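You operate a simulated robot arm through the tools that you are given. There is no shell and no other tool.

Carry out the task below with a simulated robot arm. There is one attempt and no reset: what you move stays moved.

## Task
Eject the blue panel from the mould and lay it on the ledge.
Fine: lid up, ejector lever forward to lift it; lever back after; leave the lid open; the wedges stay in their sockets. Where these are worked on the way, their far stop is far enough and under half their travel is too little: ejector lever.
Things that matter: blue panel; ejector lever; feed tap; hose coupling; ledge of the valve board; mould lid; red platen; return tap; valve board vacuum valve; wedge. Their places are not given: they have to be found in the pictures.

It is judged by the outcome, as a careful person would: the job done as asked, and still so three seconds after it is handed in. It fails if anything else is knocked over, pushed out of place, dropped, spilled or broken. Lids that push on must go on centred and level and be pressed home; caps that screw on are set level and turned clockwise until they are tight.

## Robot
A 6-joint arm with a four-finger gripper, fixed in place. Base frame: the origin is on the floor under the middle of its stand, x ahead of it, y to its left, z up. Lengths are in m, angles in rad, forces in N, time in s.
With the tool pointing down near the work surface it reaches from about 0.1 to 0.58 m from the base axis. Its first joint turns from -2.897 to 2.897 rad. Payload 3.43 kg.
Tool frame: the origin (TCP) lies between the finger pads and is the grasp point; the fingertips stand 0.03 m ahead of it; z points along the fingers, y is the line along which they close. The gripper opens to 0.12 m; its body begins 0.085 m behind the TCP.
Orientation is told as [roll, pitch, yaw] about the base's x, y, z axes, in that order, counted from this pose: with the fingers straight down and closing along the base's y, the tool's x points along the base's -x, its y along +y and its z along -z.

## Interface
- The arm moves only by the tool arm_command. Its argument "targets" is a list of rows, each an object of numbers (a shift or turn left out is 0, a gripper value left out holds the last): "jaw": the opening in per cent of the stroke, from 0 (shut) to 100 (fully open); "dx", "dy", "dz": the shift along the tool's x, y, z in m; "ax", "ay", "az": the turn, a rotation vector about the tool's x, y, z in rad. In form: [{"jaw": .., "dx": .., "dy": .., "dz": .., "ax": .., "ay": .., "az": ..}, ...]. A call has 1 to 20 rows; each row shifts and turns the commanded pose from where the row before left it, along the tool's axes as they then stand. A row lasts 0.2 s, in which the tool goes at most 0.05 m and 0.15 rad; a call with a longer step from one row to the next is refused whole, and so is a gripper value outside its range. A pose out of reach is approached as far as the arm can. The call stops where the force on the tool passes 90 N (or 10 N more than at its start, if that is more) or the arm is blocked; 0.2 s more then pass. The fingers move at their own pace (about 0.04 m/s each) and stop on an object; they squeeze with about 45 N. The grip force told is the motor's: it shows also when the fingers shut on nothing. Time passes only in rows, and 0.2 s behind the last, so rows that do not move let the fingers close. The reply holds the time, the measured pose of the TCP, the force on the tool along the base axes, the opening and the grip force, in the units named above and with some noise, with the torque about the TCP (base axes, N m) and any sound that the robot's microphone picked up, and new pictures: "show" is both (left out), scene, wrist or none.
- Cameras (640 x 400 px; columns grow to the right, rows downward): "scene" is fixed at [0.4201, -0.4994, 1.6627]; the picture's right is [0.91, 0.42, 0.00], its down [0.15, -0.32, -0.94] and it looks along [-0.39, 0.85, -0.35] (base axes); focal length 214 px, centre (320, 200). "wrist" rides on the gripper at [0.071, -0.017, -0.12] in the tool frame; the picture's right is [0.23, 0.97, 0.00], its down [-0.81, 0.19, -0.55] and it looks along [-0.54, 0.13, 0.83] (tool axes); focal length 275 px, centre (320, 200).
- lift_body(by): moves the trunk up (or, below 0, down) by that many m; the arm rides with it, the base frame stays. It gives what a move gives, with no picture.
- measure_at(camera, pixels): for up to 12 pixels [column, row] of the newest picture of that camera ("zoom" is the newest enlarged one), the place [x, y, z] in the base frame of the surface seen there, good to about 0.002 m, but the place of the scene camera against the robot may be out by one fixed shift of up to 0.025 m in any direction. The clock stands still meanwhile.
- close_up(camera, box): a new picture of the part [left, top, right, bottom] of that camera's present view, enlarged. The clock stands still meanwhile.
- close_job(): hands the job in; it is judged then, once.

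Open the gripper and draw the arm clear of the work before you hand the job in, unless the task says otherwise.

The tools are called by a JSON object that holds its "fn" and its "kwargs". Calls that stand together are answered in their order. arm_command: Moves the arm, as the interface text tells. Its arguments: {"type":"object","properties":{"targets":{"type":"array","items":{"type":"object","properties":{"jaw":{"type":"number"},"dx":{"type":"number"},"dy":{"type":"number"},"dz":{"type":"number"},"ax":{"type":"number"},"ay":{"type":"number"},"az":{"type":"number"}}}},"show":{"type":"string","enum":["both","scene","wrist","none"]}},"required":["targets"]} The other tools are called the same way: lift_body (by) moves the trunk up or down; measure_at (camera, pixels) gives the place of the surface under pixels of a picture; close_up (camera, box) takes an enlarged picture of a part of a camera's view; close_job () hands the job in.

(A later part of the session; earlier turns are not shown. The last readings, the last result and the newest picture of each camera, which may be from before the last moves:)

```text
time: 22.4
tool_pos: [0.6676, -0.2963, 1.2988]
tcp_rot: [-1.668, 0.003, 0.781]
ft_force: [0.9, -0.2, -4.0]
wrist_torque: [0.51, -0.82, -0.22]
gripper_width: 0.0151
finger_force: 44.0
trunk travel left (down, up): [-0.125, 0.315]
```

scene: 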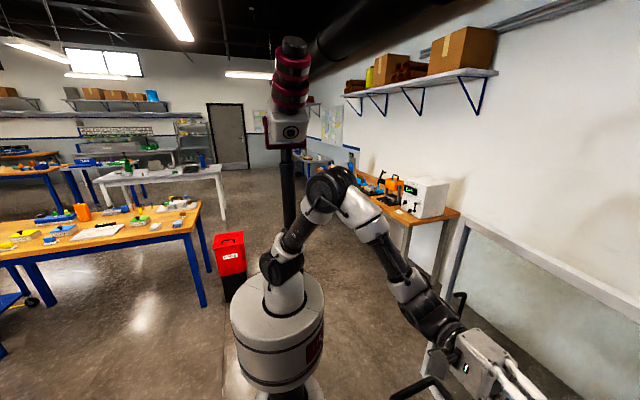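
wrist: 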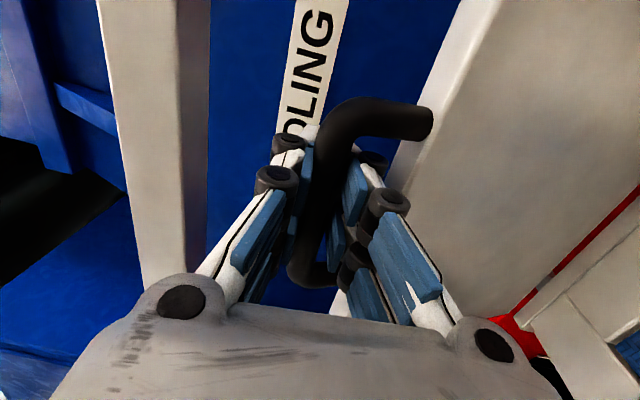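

{"fn": "arm_command", "kwargs": {"targets": [{"dy": 0.0013, "dz": 0.0114, "ax": 0.014}, {"dy": 0.0014, "dz": 0.0114, "ax": 0.014}, {"dy": 0.0016, "dz": 0.0114, "ax": 0.014}, {"dy": 0.0017, "dz": 0.0114, "ax": 0.014}, {"dy": 0.0019, "dz": 0.0114, "ax": 0.014}]}}

```text
time: 23.6
tool_pos: [0.7071, -0.3356, 1.2971]
tcp_rot: [-1.736, 0.005, 0.782]
ft_force: [1.0, 2.4, 3.6]
wrist_torque: [0.35, -0.74, 0.73]
gripper_width: 0.015
finger_force: 44.1
trunk travel left (down, up): [-0.125, 0.315]
```

scene: 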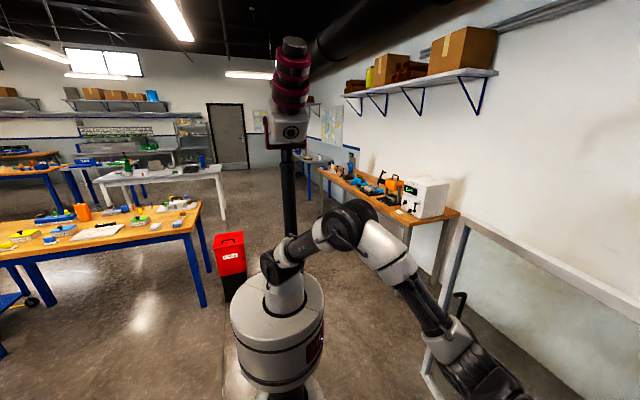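
wrist: 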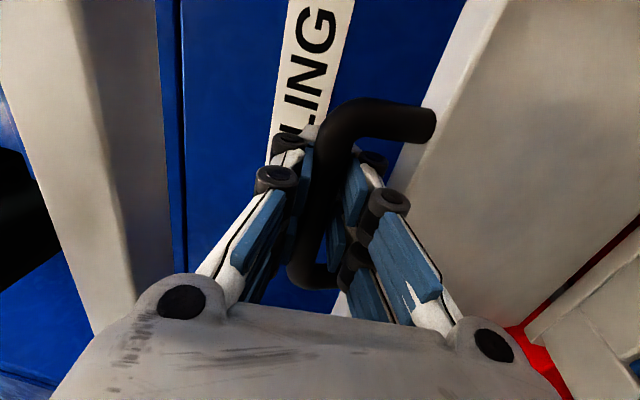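

Lid about 85° open. I continue in small steps, watching for the stop.

{"fn": "arm_command", "kwargs": {"targets": [{"dy": 0.0044, "dz": 0.0113, "ax": 0.0148}, {"dy": 0.0045, "dz": 0.0112, "ax": 0.0148}], "show": "none"}}

{"fn": "arm_command", "kwargs": {"targets": [{"dy": 0.0047, "dz": 0.0111, "ax": 0.0148}], "show": "wrist"}}

```text
time: 24.2
tool_pos: [0.7228, -0.3523, 1.2924]
tcp_rot: [-1.768, 0.005, 0.781]
ft_force: [-0.5, 1.6, 3.0]
wrist_torque: [0.35, -0.73, 0.48]
gripper_width: 0.015
finger_force: 44.2
trunk travel left (down, up): [-0.125, 0.315]
```

```text
time: 24.6
tool_pos: [0.7313, -0.3605, 1.2938]
tcp_rot: [-1.785, 0.004, 0.781]
ft_force: [-3.4, 6.9, 3.2]
wrist_torque: [0.59, -0.49, 0.17]
gripper_width: 0.0149
finger_force: 44.3
trunk travel left (down, up): [-0.125, 0.315]
```

wrist: 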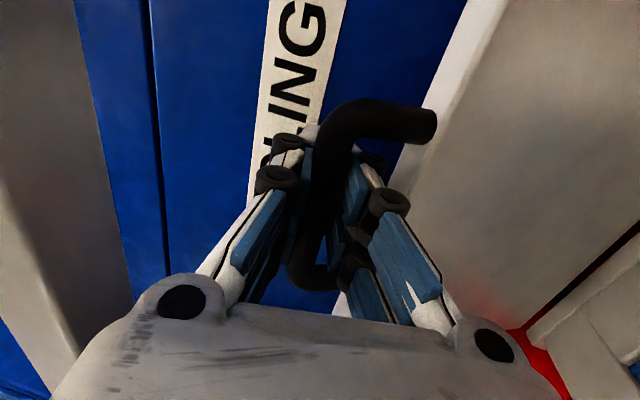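

{"fn": "arm_command", "kwargs": {"targets": [{"dy": 0.005, "dz": 0.011, "ax": 0.0148}, {"dy": 0.0052, "dz": 0.0109, "ax": 0.0148}], "show": "none"}}

```text
time: 25.2
tool_pos: [0.7422, -0.3706, 1.3005]
tcp_rot: [-1.837, 0.002, 0.782]
ft_force: [-32.7, 34.5, 21.6]
wrist_torque: [0.79, 0.07, 0.27]
gripper_width: 0.0142
finger_force: 43.2
trunk travel left (down, up): [-0.125, 0.315]
```

The force rose to ~50 N against the motion: the lid is at its stop (about 93°). I back off a little to relax, then release the bar.

{"fn": "arm_command", "kwargs": {"targets": [{"dy": -0.004, "dz": -0.009}, {"dy": -0.002, "dz": -0.004}], "show": "none"}}

{"fn": "arm_command", "kwargs": {"targets": [{"jaw": 20}, {"jaw": 35}, {"jaw": 35}]}}

```text
time: 25.8
tool_pos: [0.7365, -0.3666, 1.2846]
tcp_rot: [-1.806, 0.007, 0.781]
ft_force: [-7.9, 16.5, -3.9]
wrist_torque: [0.46, -0.56, 0.6]
gripper_width: 0.0146
finger_force: 43.3
trunk travel left (down, up): [-0.125, 0.315]
```

```text
time: 26.6
tool_pos: [0.7393, -0.37, 1.2884]
tcp_rot: [-1.811, 0.003, 0.78]
ft_force: [-2.0, -3.6, -7.4]
wrist_torque: [-0.29, -0.34, 0.22]
gripper_width: 0.0436
finger_force: 1.2
trunk travel left (down, up): [-0.125, 0.315]
```

scene: 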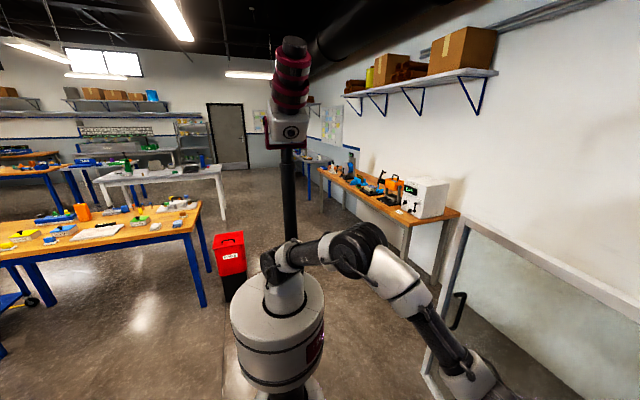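
wrist: 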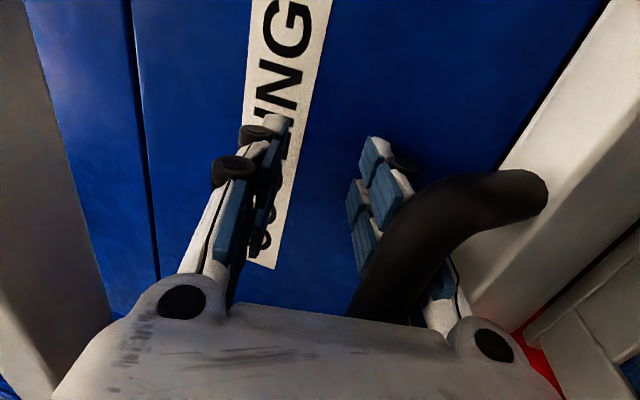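

The handle bar has moved toward the palm after release (now from (545,190) to (365,300)); I measure where it and the lid are.

{"fn": "measure_at", "kwargs": {"camera": "wrist", "pixels": [[520, 190], [470, 195], [430, 220], [400, 260], [370, 300], [560, 160], [580, 230], [530, 260], [620, 130], [600, 180], [385, 150], [375, 190]]}}

{"fn": "close_up", "kwargs": {"camera": "wrist", "box": [320, 100, 640, 400]}}

```text
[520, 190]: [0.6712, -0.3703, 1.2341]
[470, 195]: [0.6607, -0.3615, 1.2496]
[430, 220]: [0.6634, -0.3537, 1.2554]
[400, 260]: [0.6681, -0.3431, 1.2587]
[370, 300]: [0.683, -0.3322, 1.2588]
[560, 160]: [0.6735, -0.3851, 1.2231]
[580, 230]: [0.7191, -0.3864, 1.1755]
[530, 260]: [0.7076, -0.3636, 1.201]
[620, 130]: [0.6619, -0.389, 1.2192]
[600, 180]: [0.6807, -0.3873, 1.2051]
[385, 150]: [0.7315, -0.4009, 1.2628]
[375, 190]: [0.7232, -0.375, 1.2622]
```

```text
1.33 times, centred on (480, 250) of wrist
```

zoom: 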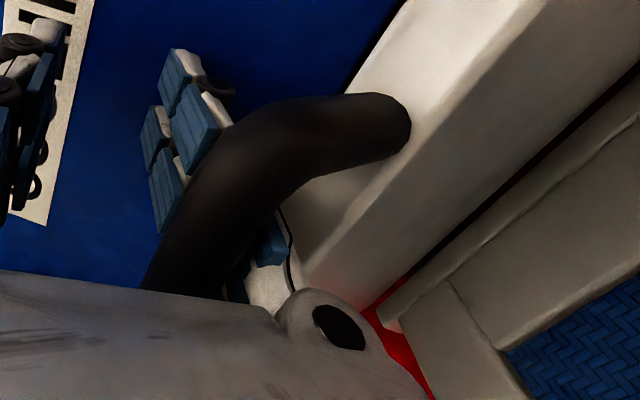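

The numbers suggest the whole mould slid back on its rails while I moved the lid (lid now ~48° tilted but its edge is 0.18 m further back). I measure the mould base visible at lower right to verify.

{"fn": "measure_at", "kwargs": {"camera": "zoom", "pixels": [[515, 352], [560, 340], [600, 320], [455, 285], [480, 320], [440, 350], [400, 330], [395, 300], [560, 240], [420, 360], [395, 345], [630, 200]]}}

```text
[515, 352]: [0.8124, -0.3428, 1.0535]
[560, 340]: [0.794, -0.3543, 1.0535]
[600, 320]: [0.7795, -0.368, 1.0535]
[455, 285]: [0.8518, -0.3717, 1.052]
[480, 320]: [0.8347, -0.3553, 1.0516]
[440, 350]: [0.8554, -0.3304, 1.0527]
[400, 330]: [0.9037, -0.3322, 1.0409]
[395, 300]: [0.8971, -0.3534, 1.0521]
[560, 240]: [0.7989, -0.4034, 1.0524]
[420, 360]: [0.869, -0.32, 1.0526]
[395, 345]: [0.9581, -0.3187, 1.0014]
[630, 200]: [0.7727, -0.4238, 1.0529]
```

The mould did slide back ≈0.2 m along its rails (panel corner now at v≈0.82, mould back edge ≈0.88), with the lid leaning on my fingers at ~48°. I retract so the bar sits near the pads, then grip it again in order to pull the mould back out gently.

{"fn": "arm_command", "kwargs": {"targets": [{"dz": -0.014}, {"dz": -0.014}, {"dz": -0.014}], "show": "wrist"}}

```text
time: 27.4
tool_pos: [0.7103, -0.3401, 1.2791]
tcp_rot: [-1.816, 0.004, 0.781]
ft_force: [-2.5, -3.3, -6.8]
wrist_torque: [-0.32, -0.31, 0.21]
gripper_width: 0.0438
finger_force: 1.5
trunk travel left (down, up): [-0.125, 0.315]
```

wrist: 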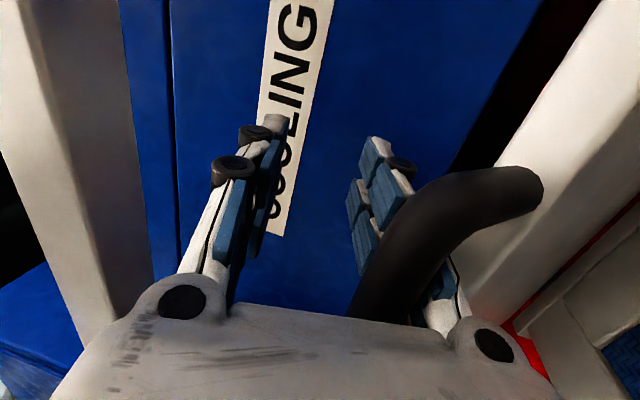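

The mould follows with almost no friction when I retract (the bar stays at the same pixels). I keep pulling it straight forward slowly at constant height.

{"fn": "arm_command", "kwargs": {"targets": [{"dz": -0.0146, "dy": -0.0036}, {"dz": -0.0146, "dy": -0.0036}, {"dz": -0.0146, "dy": -0.0036}, {"dz": -0.0146, "dy": -0.0036}, {"dz": -0.0146, "dy": -0.0036}, {"dz": -0.0146, "dy": -0.0036}], "show": "wrist"}}

```text
time: 28.8
tool_pos: [0.6453, -0.274, 1.2807]
tcp_rot: [-1.816, 0.003, 0.78]
ft_force: [-1.9, -1.9, -5.0]
wrist_torque: [-0.26, -0.28, 0.16]
gripper_width: 0.0441
finger_force: 0.9
trunk travel left (down, up): [-0.125, 0.315]
```

wrist: 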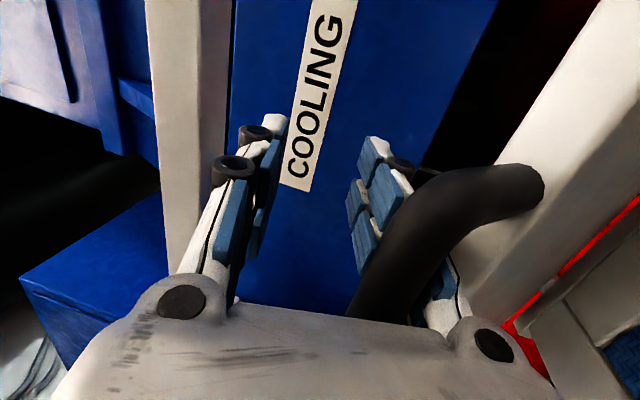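

{"fn": "arm_command", "kwargs": {"targets": [{"dz": -0.0146, "dy": -0.0036}, {"dz": -0.0146, "dy": -0.0036}, {"dz": -0.0146, "dy": -0.0036}, {"dz": -0.0097, "dy": -0.0024}, {"dz": -0.0097, "dy": -0.0024}], "show": "wrist"}}

{"fn": "measure_at", "kwargs": {"camera": "wrist", "pixels": [[400, 260], [370, 300], [430, 220], [520, 190], [600, 350], [625, 360], [545, 310], [560, 330], [580, 230], [600, 180], [630, 290], [520, 325]]}}

```text
time: 30.0
tool_pos: [0.5983, -0.228, 1.2812]
tcp_rot: [-1.816, 0.004, 0.781]
ft_force: [-2.3, -2.9, -6.1]
wrist_torque: [-0.26, -0.29, 0.21]
gripper_width: 0.0443
finger_force: 1.6
trunk travel left (down, up): [-0.125, 0.315]
```

wrist: 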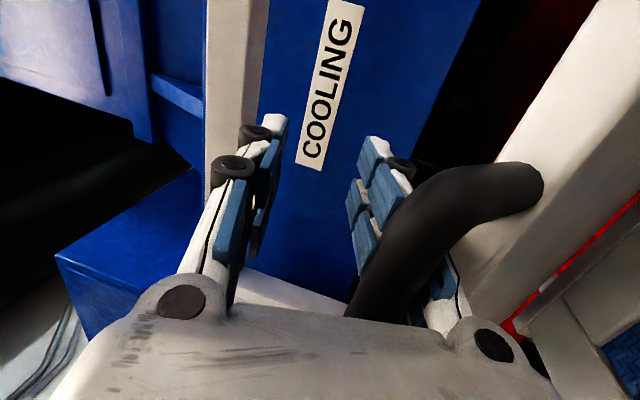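

```text
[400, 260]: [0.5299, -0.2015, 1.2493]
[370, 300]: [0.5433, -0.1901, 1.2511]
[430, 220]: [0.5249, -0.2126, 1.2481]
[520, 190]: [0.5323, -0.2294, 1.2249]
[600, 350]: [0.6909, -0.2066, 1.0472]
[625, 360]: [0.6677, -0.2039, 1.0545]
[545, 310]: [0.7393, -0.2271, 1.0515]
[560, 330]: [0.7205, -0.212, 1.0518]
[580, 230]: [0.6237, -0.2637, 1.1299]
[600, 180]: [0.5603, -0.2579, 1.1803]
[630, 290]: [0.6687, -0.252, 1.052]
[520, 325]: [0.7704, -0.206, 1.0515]
```

Mould back edge is now at v≈0.69 versus about 0.665 originally. I keep pulling gently in small steps to find the front stop.

{"fn": "arm_command", "kwargs": {"targets": [{"dz": -0.0078, "dy": -0.0019}, {"dz": -0.0078, "dy": -0.0019}, {"dz": -0.0078, "dy": -0.0019}, {"dz": -0.0078, "dy": -0.0019}], "show": "wrist"}}

{"fn": "measure_at", "kwargs": {"camera": "wrist", "pixels": [[400, 260], [370, 300], [430, 220], [520, 190], [600, 350], [625, 360], [545, 310], [560, 330], [580, 230], [600, 180], [630, 290], [520, 325]]}}

```text
time: 31.0
tool_pos: [0.5776, -0.2066, 1.2798]
tcp_rot: [-1.816, 0.004, 0.781]
ft_force: [0.9, -1.0, -7.0]
wrist_torque: [-0.21, -0.44, -0.1]
gripper_width: 0.0444
finger_force: 1.7
trunk travel left (down, up): [-0.125, 0.315]
```

wrist: 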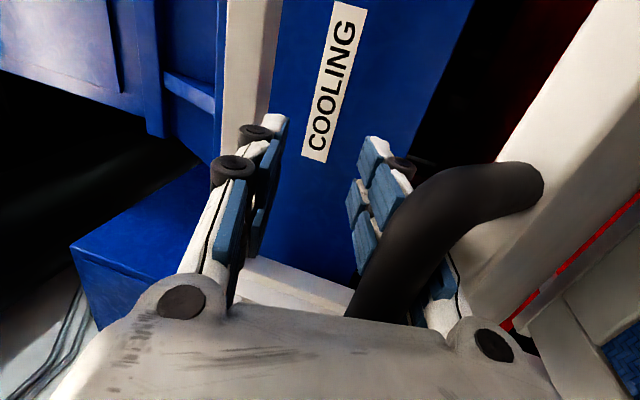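

```text
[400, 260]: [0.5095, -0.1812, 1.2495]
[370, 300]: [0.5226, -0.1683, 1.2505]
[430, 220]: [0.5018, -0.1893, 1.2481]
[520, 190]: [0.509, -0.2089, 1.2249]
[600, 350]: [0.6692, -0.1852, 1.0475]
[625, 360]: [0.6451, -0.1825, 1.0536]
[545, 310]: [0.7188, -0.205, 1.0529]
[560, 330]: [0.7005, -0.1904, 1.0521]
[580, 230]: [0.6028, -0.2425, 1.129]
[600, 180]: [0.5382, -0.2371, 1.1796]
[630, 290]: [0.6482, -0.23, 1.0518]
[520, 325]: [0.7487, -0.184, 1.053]
```

{"fn": "arm_command", "kwargs": {"targets": [{"dz": -0.0078, "dy": -0.0019}, {"dz": -0.0078, "dy": -0.0019}], "show": "wrist"}}

{"fn": "measure_at", "kwargs": {"camera": "wrist", "pixels": [[400, 260], [370, 300], [430, 220], [520, 190], [600, 350], [625, 360], [545, 310], [560, 330], [580, 230], [600, 180], [630, 290], [520, 325]]}}

```text
time: 31.6
tool_pos: [0.5677, -0.1952, 1.2793]
tcp_rot: [-1.814, 0.003, 0.779]
ft_force: [16.4, -17.2, -19.3]
wrist_torque: [-1.28, -1.56, 0.29]
gripper_width: 0.0496
finger_force: 5.4
trunk travel left (down, up): [-0.125, 0.315]
```

wrist: 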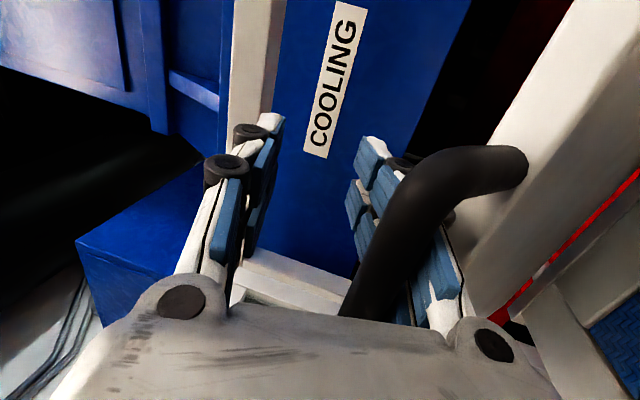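

```text
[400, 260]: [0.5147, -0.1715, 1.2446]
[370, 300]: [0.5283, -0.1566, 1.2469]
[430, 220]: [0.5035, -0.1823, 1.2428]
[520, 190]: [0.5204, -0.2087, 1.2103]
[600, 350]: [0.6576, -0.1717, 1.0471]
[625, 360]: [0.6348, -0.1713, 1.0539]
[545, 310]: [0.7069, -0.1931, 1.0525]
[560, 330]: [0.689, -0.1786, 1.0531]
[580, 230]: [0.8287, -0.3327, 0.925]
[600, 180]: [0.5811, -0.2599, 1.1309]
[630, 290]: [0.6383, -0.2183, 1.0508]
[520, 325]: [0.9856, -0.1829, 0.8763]
```

The force jumped to ~24 N: the mould is at its front stop, and the bar is hooked behind the lower pads. I ease off a few millimetres and look closely at how the bar sits.

{"fn": "arm_command", "kwargs": {"targets": [{"dz": 0.0058, "dy": 0.0014}, {}], "show": "wrist"}}

{"fn": "close_up", "kwargs": {"camera": "wrist", "box": [180, 80, 560, 400]}}

```text
time: 32.2
tool_pos: [0.5704, -0.1981, 1.2819]
tcp_rot: [-1.817, 0.002, 0.781]
ft_force: [0.5, 0.7, -5.6]
wrist_torque: [-0.04, -0.22, -0.07]
gripper_width: 0.0437
finger_force: 1.3
trunk travel left (down, up): [-0.125, 0.315]
```

wrist: 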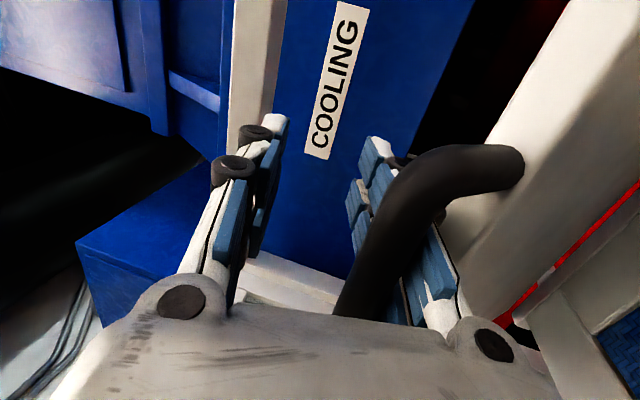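

```text
1.25 times, centred on (370, 240) of wrist
```

zoom: 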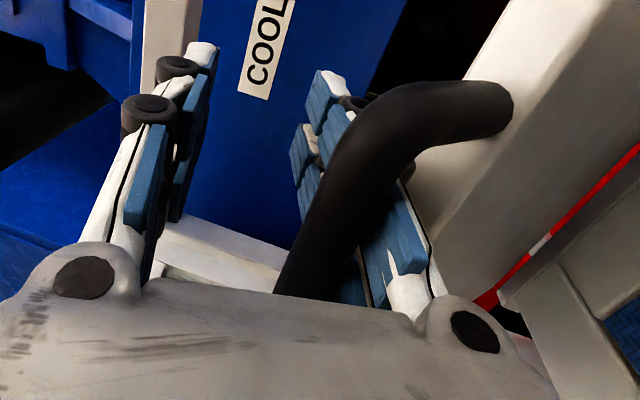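

The bar has now popped out onto the lower pads (it crosses mid-finger at (390,220)). I measure it again.

{"fn": "measure_at", "kwargs": {"camera": "wrist", "pixels": [[385, 220], [370, 260], [350, 300], [420, 175], [480, 165], [510, 175], [560, 180], [600, 150], [640, 200], [530, 100], [555, 320], [625, 360]]}}

```text
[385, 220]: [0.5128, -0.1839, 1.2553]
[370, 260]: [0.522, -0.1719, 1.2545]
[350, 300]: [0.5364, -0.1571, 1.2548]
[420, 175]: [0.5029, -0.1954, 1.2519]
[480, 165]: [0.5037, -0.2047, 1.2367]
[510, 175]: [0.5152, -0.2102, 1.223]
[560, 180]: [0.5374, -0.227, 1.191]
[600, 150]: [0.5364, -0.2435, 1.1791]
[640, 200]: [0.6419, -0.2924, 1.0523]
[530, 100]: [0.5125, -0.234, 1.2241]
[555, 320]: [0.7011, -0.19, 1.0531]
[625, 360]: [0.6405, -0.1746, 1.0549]
```

{"fn": "arm_command", "kwargs": {"targets": [{"dz": -0.013}, {"dz": -0.013}, {"dz": -0.013}], "show": "wrist"}}

{"fn": "measure_at", "kwargs": {"camera": "wrist", "pixels": [[375, 180], [370, 210], [350, 250], [400, 150], [480, 150], [510, 160], [560, 180], [600, 150], [640, 200], [530, 100], [555, 320], [625, 360]]}}

```text
time: 33.0
tool_pos: [0.5482, -0.1762, 1.2654]
tcp_rot: [-1.805, 0.006, 0.78]
ft_force: [18.3, -18.0, -26.9]
wrist_torque: [-1.22, -1.65, 0.54]
gripper_width: 0.0574
finger_force: 12.1
trunk travel left (down, up): [-0.125, 0.315]
```

wrist: 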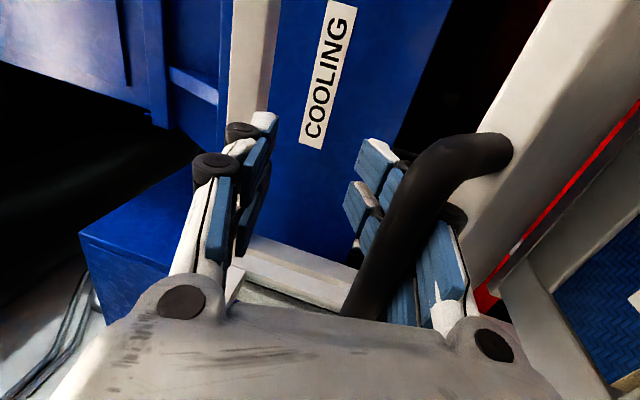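

```text
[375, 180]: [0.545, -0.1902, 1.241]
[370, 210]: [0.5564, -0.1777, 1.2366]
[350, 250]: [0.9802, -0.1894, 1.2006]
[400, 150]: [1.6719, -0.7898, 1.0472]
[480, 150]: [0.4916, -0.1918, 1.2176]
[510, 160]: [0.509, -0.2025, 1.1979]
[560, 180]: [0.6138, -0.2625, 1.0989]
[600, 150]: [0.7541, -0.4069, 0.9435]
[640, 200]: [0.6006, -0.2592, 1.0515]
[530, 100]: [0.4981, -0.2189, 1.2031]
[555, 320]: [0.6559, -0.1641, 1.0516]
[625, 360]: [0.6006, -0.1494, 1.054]
```

The bar catches between the lower pads and I'm pulling on the lid (≈25 N), so I reverse that move to relax before gripping.

{"fn": "arm_command", "kwargs": {"targets": [{"dz": 0.012}, {"dz": 0.01}, {}], "show": "wrist"}}

{"fn": "close_up", "kwargs": {"camera": "wrist", "box": [180, 80, 560, 400]}}

```text
time: 33.8
tool_pos: [0.56, -0.1872, 1.276]
tcp_rot: [-1.816, 0.003, 0.783]
ft_force: [1.4, 1.9, -5.0]
wrist_torque: [0.01, -0.29, -0.13]
gripper_width: 0.0448
finger_force: 1.7
trunk travel left (down, up): [-0.125, 0.315]
```

wrist: 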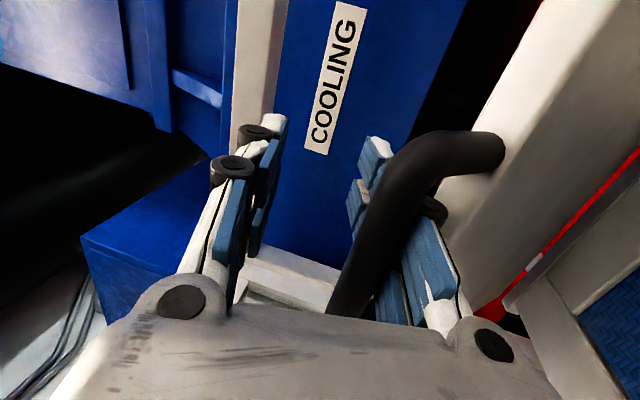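

```text
1.25 times, centred on (370, 240) of wrist
```

zoom: 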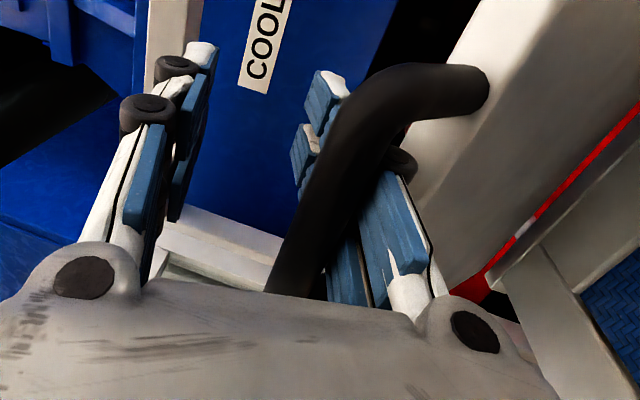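

{"fn": "measure_at", "kwargs": {"camera": "wrist", "pixels": [[385, 190], [370, 230], [350, 280], [410, 155], [470, 150], [495, 155], [560, 180], [590, 150], [620, 220], [530, 100], [545, 320], [585, 305]]}}

```text
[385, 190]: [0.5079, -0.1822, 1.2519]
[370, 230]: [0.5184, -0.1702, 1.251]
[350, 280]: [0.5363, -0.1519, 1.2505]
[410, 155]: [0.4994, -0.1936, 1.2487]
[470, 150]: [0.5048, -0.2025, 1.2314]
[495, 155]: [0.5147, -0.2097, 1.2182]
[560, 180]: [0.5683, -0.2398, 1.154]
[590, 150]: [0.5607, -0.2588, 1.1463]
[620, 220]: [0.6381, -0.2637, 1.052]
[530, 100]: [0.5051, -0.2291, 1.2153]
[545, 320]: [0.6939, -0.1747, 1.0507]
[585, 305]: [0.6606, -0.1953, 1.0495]
```

I close the jaws on the bar while lowering the tool by the same amount, so the lid stays put during the gripping.

{"fn": "arm_command", "kwargs": {"targets": [{"jaw": 24, "dy": 0.0065}, {"jaw": 12, "dy": 0.0065}, {"jaw": 0}, {"jaw": 0}, {"jaw": 0}], "show": "wrist"}}

```text
time: 35.0
tool_pos: [0.5643, -0.1957, 1.2567]
tcp_rot: [-1.802, 0.007, 0.778]
ft_force: [20.1, -20.3, -33.1]
wrist_torque: [-0.74, -2.26, 0.14]
gripper_width: 0.0018
finger_force: 34.6
trunk travel left (down, up): [-0.125, 0.315]
```

wrist: 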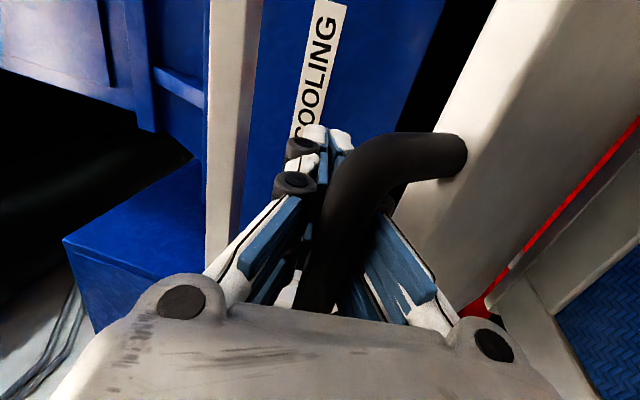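

The fingers are around the bar but I'm pulling on the lid with ~40 N toward the hinge line, so I shift the tool slightly toward the hinge to relax.

{"fn": "arm_command", "kwargs": {"targets": [{"dz": 0.0029, "dy": 0.0053}, {"dz": 0.0029, "dy": 0.0053}], "show": "none"}}

```text
time: 35.6
tool_pos: [0.5674, -0.1956, 1.2551]
tcp_rot: [-1.817, 0.004, 0.785]
ft_force: [0.4, -0.4, -4.9]
wrist_torque: [-0.18, -0.23, 0.02]
gripper_width: 0.0
finger_force: 33.5
trunk travel left (down, up): [-0.125, 0.315]
```

{"fn": "arm_command", "kwargs": {"targets": [{}], "show": "wrist"}}

{"fn": "close_up", "kwargs": {"camera": "wrist", "box": [180, 80, 560, 400]}}

{"fn": "measure_at", "kwargs": {"camera": "wrist", "pixels": [[350, 180], [335, 220], [320, 270], [380, 150], [430, 145], [460, 155], [520, 180], [560, 150], [600, 220], [480, 80], [545, 300], [585, 295]]}}

```text
time: 36.0
tool_pos: [0.567, -0.1969, 1.2538]
tcp_rot: [-1.814, 0.003, 0.782]
ft_force: [1.5, 0.2, -7.0]
wrist_torque: [-0.12, -0.43, -0.03]
gripper_width: 0.0003
finger_force: 33.7
trunk travel left (down, up): [-0.125, 0.315]
```

wrist: 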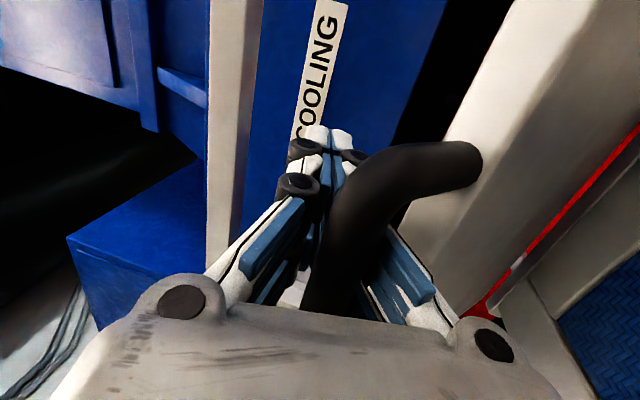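

```text
1.25 times, centred on (370, 240) of wrist
```

zoom: 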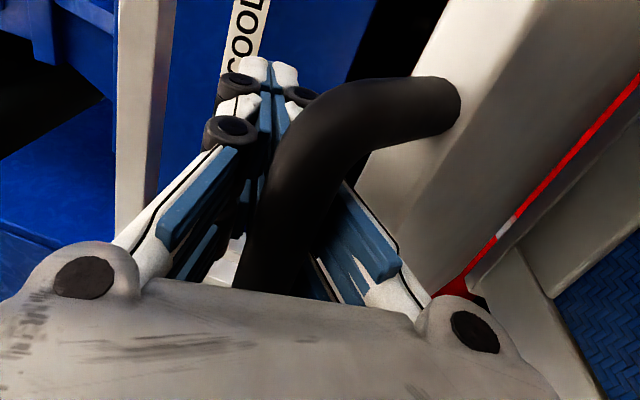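

```text
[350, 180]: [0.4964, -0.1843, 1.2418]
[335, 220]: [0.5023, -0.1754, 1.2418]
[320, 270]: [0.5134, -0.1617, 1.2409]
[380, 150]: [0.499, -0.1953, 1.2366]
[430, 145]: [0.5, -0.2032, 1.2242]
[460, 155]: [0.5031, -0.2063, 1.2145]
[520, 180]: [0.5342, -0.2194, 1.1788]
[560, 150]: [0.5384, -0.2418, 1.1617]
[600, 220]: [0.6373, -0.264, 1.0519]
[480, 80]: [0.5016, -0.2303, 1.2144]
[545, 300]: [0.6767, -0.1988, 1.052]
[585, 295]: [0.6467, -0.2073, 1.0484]
```

The bar is now caged in a closed loop near the palm (centre ≈5.4 cm behind TCP), with the mould at its front stop (hinge ≈ v 0.658, z 1.05). I raise the lid on that arc, now pitching the tool down slightly for clearance.

{"fn": "arm_command", "kwargs": {"targets": [{"dz": 0.0106, "dy": -0.0026, "ax": -0.026}, {"dz": 0.0105, "dy": -0.0028, "ax": -0.026}, {"dz": 0.0104, "dy": -0.0031, "ax": -0.026}, {"dz": 0.0103, "dy": -0.0034, "ax": -0.026}], "show": "wrist"}}

{"fn": "measure_at", "kwargs": {"camera": "wrist", "pixels": [[350, 180], [335, 220], [320, 270], [380, 150], [430, 145], [460, 155], [520, 180], [560, 150], [600, 220], [480, 80], [545, 300], [585, 295]]}}

```text
time: 37.0
tool_pos: [0.5934, -0.2226, 1.2738]
tcp_rot: [-1.711, 0.002, 0.781]
ft_force: [-2.1, 5.0, -0.7]
wrist_torque: [0.2, -0.12, 0.17]
gripper_width: 0.0
finger_force: 33.4
trunk travel left (down, up): [-0.125, 0.315]
```

wrist: 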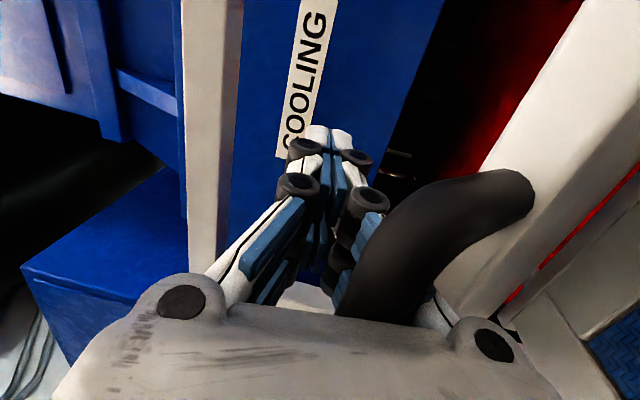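

```text
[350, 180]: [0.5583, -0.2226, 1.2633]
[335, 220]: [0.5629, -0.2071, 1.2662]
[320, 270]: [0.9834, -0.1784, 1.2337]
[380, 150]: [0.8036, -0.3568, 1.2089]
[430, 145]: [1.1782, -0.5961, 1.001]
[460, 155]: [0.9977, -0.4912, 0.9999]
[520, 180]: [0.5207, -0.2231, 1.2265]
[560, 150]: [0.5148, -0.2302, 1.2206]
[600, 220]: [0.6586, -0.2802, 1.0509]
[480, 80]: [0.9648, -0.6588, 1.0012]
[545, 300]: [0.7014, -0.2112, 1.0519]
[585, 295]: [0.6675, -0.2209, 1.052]
```

The bar now appears shifted toward the lower finger side; I measure points directly on it.

{"fn": "measure_at", "kwargs": {"camera": "wrist", "pixels": [[400, 230], [420, 250], [380, 290], [440, 200], [480, 190], [520, 190], [350, 230], [375, 220], [430, 310], [540, 160], [450, 250], [560, 250]]}}

{"fn": "close_up", "kwargs": {"camera": "wrist", "box": [240, 110, 560, 350]}}

```text
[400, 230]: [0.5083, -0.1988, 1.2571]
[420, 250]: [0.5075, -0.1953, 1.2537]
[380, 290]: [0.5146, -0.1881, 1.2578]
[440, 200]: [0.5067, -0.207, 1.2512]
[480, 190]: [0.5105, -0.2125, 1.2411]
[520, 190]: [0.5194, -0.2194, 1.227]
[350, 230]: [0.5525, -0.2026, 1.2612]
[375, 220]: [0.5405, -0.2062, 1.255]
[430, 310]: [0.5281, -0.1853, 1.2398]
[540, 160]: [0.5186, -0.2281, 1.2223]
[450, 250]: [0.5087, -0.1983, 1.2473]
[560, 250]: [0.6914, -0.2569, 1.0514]
```

```text
1.67 times, centred on (400, 230) of wrist
```

zoom: 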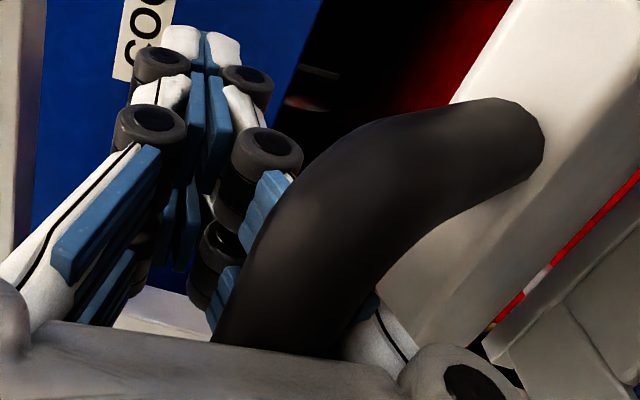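

The bar lies in the hollow against the palm, lid at ≈52°, mould still at the front (hinge ≈0.663). I continue the arc with that offset.

{"fn": "arm_command", "kwargs": {"targets": [{"dz": 0.0133, "dy": -0.0036, "ax": -0.0222}, {"dz": 0.0133, "dy": -0.0038, "ax": -0.0222}, {"dz": 0.0132, "dy": -0.0041, "ax": -0.0222}, {"dz": 0.0131, "dy": -0.0044, "ax": -0.0222}, {"dz": 0.013, "dy": -0.0047, "ax": -0.0222}], "show": "wrist"}}

{"fn": "measure_at", "kwargs": {"camera": "wrist", "pixels": [[400, 230], [420, 250], [380, 290], [440, 200], [480, 190], [520, 190], [600, 100], [620, 200], [600, 330], [620, 360], [570, 310], [560, 250]]}}

```text
time: 38.2
tool_pos: [0.6384, -0.2682, 1.3007]
tcp_rot: [-1.6, 0.003, 0.781]
ft_force: [-1.1, 1.3, -3.0]
wrist_torque: [-0.01, -0.24, 0.18]
gripper_width: 0.0
finger_force: 33.0
trunk travel left (down, up): [-0.125, 0.315]
```

wrist: 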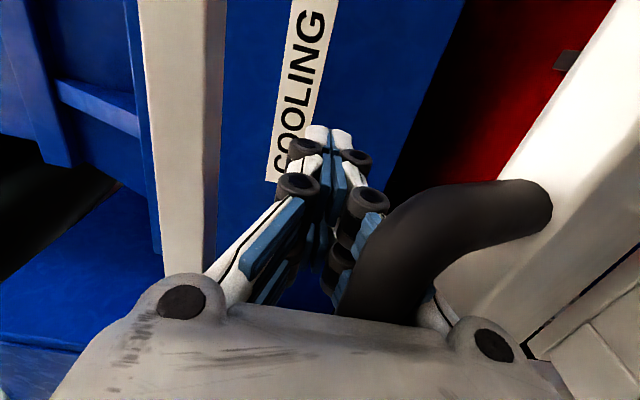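

```text
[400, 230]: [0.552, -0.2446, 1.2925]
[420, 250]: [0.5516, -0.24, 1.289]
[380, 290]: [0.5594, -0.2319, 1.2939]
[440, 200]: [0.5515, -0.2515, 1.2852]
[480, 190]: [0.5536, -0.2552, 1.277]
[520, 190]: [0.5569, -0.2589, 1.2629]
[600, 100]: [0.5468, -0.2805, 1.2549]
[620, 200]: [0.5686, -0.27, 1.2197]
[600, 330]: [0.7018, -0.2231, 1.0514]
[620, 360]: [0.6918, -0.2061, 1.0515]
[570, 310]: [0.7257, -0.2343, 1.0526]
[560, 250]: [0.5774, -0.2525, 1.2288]
```

Steady: bar centre ≈(0.571,1.287), lid ≈65°. I continue up to near vertical.

{"fn": "arm_command", "kwargs": {"targets": [{"dz": 0.0124, "dy": -0.001, "ax": -0.025}, {"dz": 0.01235, "dy": -0.0014, "ax": -0.025}, {"dz": 0.0123, "dy": -0.0017, "ax": -0.025}, {"dz": 0.0122, "dy": -0.002, "ax": -0.025}], "show": "wrist"}}

{"fn": "measure_at", "kwargs": {"camera": "wrist", "pixels": [[400, 230], [420, 250], [380, 290], [440, 200], [480, 190], [520, 190], [600, 100], [620, 200], [600, 340], [620, 370], [570, 350], [560, 250]]}}

```text
time: 39.2
tool_pos: [0.6732, -0.3019, 1.3075]
tcp_rot: [-1.5, 0.004, 0.78]
ft_force: [-6.2, 0.3, 3.2]
wrist_torque: [0.3, 0.19, 0.47]
gripper_width: 0.0
finger_force: 33.7
trunk travel left (down, up): [-0.125, 0.315]
```

wrist: 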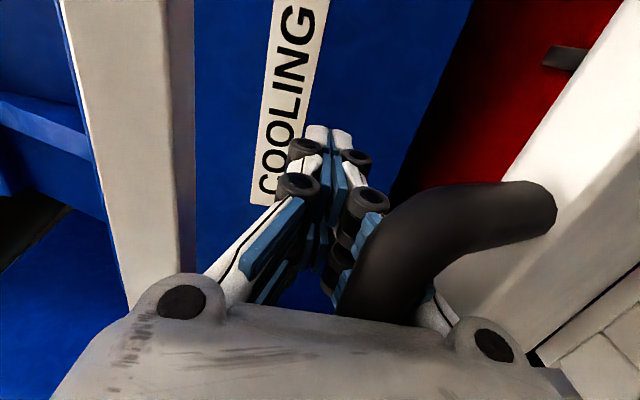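

```text
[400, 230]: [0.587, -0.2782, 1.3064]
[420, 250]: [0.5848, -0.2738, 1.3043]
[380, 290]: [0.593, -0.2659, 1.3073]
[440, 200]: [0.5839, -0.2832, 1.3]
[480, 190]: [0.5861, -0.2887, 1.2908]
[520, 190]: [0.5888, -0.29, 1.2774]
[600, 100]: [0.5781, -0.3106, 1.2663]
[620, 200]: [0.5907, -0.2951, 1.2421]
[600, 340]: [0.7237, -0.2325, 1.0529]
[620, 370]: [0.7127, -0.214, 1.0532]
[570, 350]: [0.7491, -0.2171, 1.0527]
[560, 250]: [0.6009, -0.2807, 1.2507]
```

Lid ≈73°. Now a brisker push over the vertical so the lid tips back rather than the mould sliding.

{"fn": "arm_command", "kwargs": {"targets": [{"dz": 0.03, "dy": 0.0, "ax": -0.04}, {"dz": 0.0301, "dy": -0.0003, "ax": -0.04}, {"dz": 0.0305, "dy": 0.0004, "ax": -0.01}], "show": "wrist"}}

{"fn": "measure_at", "kwargs": {"camera": "wrist", "pixels": [[400, 230], [420, 250], [380, 290], [440, 200], [480, 190], [520, 190], [600, 100], [620, 200], [600, 340], [620, 370], [570, 350], [560, 250]]}}

```text
time: 40.0
tool_pos: [0.7369, -0.3659, 1.2989]
tcp_rot: [-1.414, 0.002, 0.78]
ft_force: [0.8, 0.2, 9.4]
wrist_torque: [0.65, 0.46, -0.1]
gripper_width: 0.0004
finger_force: 33.5
trunk travel left (down, up): [-0.125, 0.315]
```

wrist: 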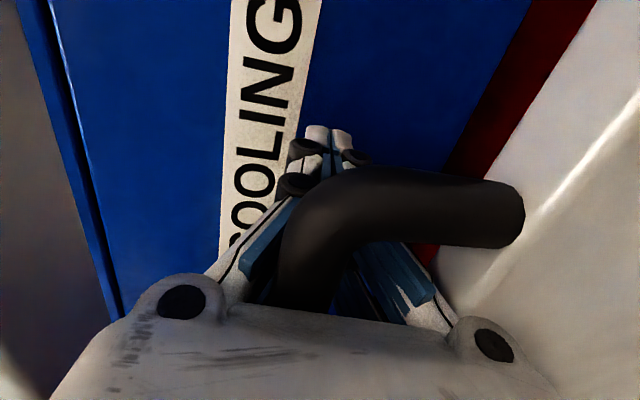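

```text
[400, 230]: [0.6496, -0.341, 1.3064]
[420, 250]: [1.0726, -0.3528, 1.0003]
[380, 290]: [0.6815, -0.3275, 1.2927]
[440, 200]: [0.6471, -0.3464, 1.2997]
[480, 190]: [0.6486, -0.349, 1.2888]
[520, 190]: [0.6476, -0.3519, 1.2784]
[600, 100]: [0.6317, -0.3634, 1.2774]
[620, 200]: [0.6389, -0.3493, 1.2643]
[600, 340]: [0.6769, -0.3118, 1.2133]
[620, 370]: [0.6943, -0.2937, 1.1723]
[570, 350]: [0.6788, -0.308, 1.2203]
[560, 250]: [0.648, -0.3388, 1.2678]
```

The lid underside is now vertical (v≈0.6985 from z 1.17 to 1.26). I push a bit further back so it passes the balance point.

{"fn": "arm_command", "kwargs": {"targets": [{"dz": 0.0291, "dy": -0.0078}, {"dz": 0.02, "dy": -0.0012}], "show": "wrist"}}

{"fn": "measure_at", "kwargs": {"camera": "wrist", "pixels": [[400, 210], [360, 220], [320, 250], [440, 200], [480, 190], [520, 190], [600, 100], [620, 200], [600, 340], [620, 370], [570, 350], [560, 250]]}}

```text
time: 40.5
tool_pos: [0.747, -0.3764, 1.2989]
tcp_rot: [-1.401, -0.001, 0.784]
ft_force: [-88.9, 57.9, 5.2]
wrist_torque: [0.16, -0.07, -0.23]
gripper_width: 0.0002
finger_force: 33.1
trunk travel left (down, up): [-0.125, 0.315]
stopped in row 2: the force on the tool passed its limit at 128 N (the readings are from after the stop); the commanded pose is now the measured one
```

wrist: 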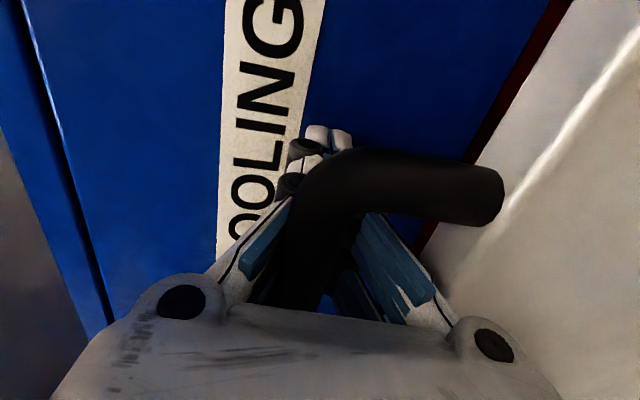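

```text
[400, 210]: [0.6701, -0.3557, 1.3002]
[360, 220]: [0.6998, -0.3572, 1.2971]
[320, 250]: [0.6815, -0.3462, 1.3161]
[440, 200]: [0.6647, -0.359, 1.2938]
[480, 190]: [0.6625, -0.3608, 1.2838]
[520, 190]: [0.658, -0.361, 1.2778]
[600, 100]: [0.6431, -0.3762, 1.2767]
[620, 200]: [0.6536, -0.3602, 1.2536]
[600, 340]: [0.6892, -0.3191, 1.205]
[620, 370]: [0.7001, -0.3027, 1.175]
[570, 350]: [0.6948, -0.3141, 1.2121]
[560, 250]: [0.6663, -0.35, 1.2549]
```

The force limit tripped: either the fingertips touched the blue COOLING wall or the lid reached its stop (it now leans ≈5° past vertical). I back off 2 cm and measure the wall.

{"fn": "arm_command", "kwargs": {"targets": [{"dz": -0.01}, {"dz": -0.006}], "show": "wrist"}}

{"fn": "measure_at", "kwargs": {"camera": "wrist", "pixels": [[270, 60], [240, 200], [400, 100], [340, 100], [440, 200], [520, 190], [600, 100], [620, 200], [600, 340], [620, 370], [570, 350], [560, 250]]}}

```text
time: 41.1
tool_pos: [0.7469, -0.3741, 1.2982]
tcp_rot: [-1.401, 0.001, 0.782]
ft_force: [-12.5, 6.5, 26.9]
wrist_torque: [1.54, 0.48, 0.42]
gripper_width: 0.0
finger_force: 33.5
trunk travel left (down, up): [-0.125, 0.315]
```

wrist: 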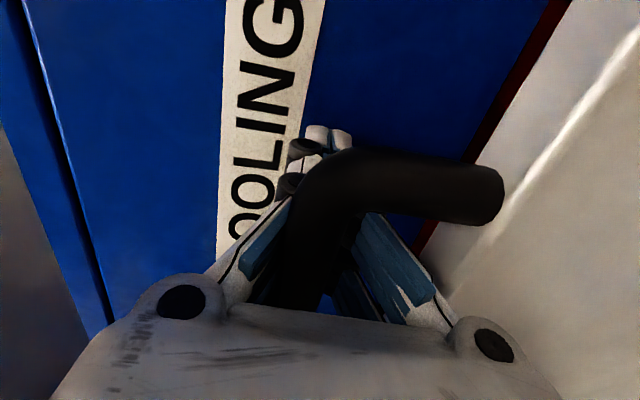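

```text
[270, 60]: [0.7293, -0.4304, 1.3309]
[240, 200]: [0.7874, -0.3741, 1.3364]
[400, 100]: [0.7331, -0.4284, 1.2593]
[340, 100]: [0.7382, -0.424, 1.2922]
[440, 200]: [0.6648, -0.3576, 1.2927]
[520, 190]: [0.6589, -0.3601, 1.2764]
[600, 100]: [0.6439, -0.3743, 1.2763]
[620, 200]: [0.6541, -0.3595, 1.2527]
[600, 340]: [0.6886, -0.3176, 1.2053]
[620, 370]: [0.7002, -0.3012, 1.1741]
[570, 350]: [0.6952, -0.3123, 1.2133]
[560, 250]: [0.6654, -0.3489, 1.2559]
```

The COOLING wall is at v≈0.82, so the tips touched it; the lid itself leans ~5° past vertical. I measure the bar inside the cage before opening the fingers to slide off it.

{"fn": "measure_at", "kwargs": {"camera": "wrist", "pixels": [[340, 190], [310, 220], [295, 270], [380, 180], [330, 160], [420, 190], [480, 190], [440, 165], [480, 215], [350, 250], [500, 180], [470, 230]]}}

{"fn": "close_up", "kwargs": {"camera": "wrist", "box": [200, 110, 560, 350]}}

```text
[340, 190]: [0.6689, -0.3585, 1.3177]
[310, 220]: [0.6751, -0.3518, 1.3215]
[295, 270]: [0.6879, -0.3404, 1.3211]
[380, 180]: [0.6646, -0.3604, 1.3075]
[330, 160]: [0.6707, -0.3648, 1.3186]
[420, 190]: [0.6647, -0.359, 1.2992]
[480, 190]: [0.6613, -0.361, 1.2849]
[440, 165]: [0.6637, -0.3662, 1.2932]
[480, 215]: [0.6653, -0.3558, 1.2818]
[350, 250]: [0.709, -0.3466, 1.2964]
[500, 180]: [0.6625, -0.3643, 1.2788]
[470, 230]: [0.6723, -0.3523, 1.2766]
```

```text
1.67 times, centred on (380, 230) of wrist
```

zoom: 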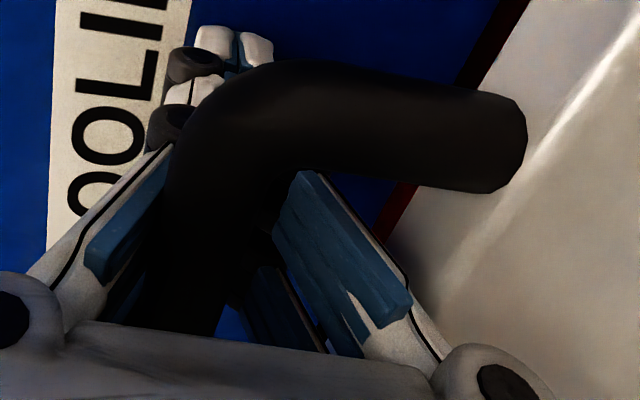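

The bar (centre ≈ v 0.734, z 1.317) is 8 mm above the finger axis. I raise the tool 1 cm, open to a 34 mm gap, and slide straight back off the bar.

{"fn": "arm_command", "kwargs": {"targets": [{"dy": -0.005, "dz": -0.0008}, {"dy": -0.005, "dz": -0.0008, "jaw": 28}, {"jaw": 28}, {"jaw": 28}], "show": "wrist"}}

```text
time: 42.1
tool_pos: [0.7479, -0.3752, 1.2992]
tcp_rot: [-1.389, 0.006, 0.783]
ft_force: [-15.0, 1.1, 3.2]
wrist_torque: [0.05, 0.41, -0.1]
gripper_width: 0.0345
finger_force: 0.1
trunk travel left (down, up): [-0.125, 0.315]
```

wrist: 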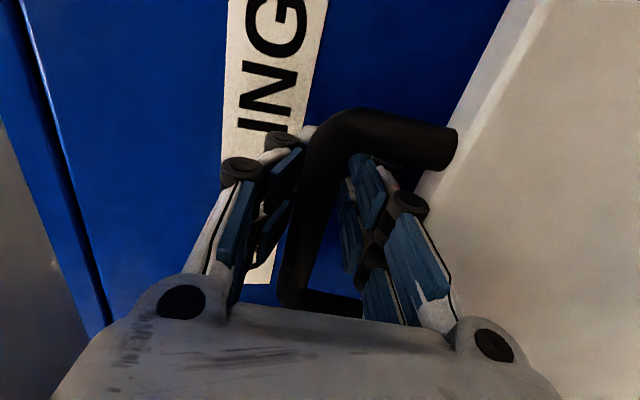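

The lid leaned further back by itself and the bar is free between the open pads. I retract straight back.

{"fn": "arm_command", "kwargs": {"targets": [{"dz": -0.02}, {"dz": -0.03}, {"dz": -0.04}, {"dz": -0.04}, {"dz": -0.04}]}}

```text
time: 43.3
tool_pos: [0.6375, -0.2592, 1.3223]
tcp_rot: [-1.374, 0.01, 0.785]
ft_force: [3.5, -4.2, -28.7]
wrist_torque: [-0.44, -0.81, -0.07]
gripper_width: 0.0506
finger_force: 13.1
trunk travel left (down, up): [-0.125, 0.315]
```

scene: 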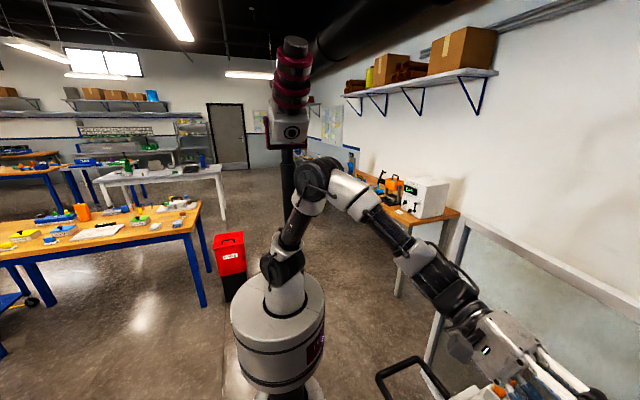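
wrist: 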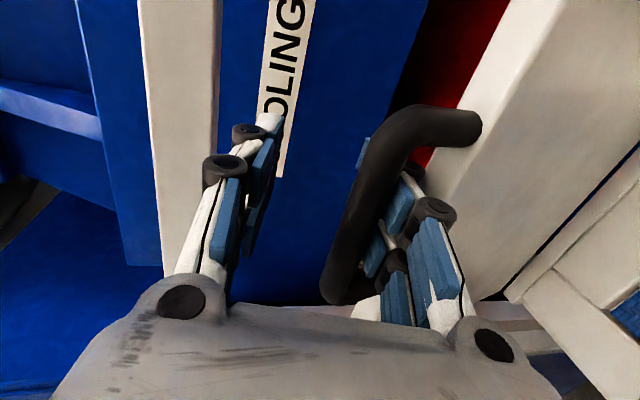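

The lower finger's pad notch caught the bar and pulled the lid back forward with me. I measure where the bar and lid are now.

{"fn": "measure_at", "kwargs": {"camera": "wrist", "pixels": [[380, 170], [360, 220], [340, 270], [430, 125], [470, 125], [520, 100], [560, 100], [600, 180], [560, 270], [530, 290], [620, 300], [600, 250]]}}

{"fn": "close_up", "kwargs": {"camera": "wrist", "box": [200, 80, 560, 350]}}

```text
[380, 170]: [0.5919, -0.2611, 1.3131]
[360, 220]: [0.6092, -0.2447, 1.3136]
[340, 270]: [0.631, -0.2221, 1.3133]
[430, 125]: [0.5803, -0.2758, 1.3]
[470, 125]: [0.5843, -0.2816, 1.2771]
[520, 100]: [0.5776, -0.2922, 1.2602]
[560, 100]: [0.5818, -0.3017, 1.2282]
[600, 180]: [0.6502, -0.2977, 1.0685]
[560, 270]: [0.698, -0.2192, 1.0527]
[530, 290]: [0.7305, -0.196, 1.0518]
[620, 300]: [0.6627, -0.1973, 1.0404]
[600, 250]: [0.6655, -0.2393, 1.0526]
```

```text
1.48 times, centred on (380, 215) of wrist
```

zoom: 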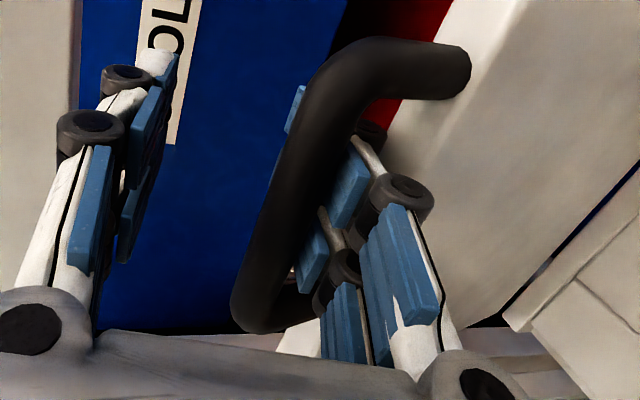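

Lid is at ≈75° resting on the lower finger (bar ≈ v 0.611, z 1.309). I push it back over the top again at this grip depth, where the tips stay clear of the wall at v 0.82.

{"fn": "arm_command", "kwargs": {"targets": [{"dz": 0.0247, "dy": -0.0039}, {"dz": 0.0241, "dy": -0.0069}, {"dz": 0.0245, "dy": -0.0049}, {"dz": 0.0251, "dy": -0.002}, {"dz": 0.0257, "dy": 0.001}], "show": "wrist"}}

{"fn": "measure_at", "kwargs": {"camera": "wrist", "pixels": [[380, 170], [360, 220], [340, 270], [430, 125], [470, 125], [520, 100], [560, 100], [600, 180], [560, 270], [530, 290], [620, 300], [600, 250]]}}

```text
time: 44.5
tool_pos: [0.7236, -0.3453, 1.3222]
tcp_rot: [-1.383, 0.006, 0.784]
ft_force: [0.4, 3.1, -15.6]
wrist_torque: [-0.09, -0.33, -0.31]
gripper_width: 0.0437
finger_force: 7.6
trunk travel left (down, up): [-0.125, 0.315]
```

wrist: 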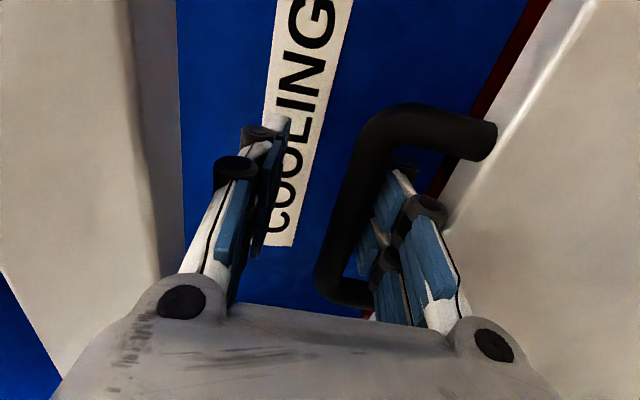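

```text
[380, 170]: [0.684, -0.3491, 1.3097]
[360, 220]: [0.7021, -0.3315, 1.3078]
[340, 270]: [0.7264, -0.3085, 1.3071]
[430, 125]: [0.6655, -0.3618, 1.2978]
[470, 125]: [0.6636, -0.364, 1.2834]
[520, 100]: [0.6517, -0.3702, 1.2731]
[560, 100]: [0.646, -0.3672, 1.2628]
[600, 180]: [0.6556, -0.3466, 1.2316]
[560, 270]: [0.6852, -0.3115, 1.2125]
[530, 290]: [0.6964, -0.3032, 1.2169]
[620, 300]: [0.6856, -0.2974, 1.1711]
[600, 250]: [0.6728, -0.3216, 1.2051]
```

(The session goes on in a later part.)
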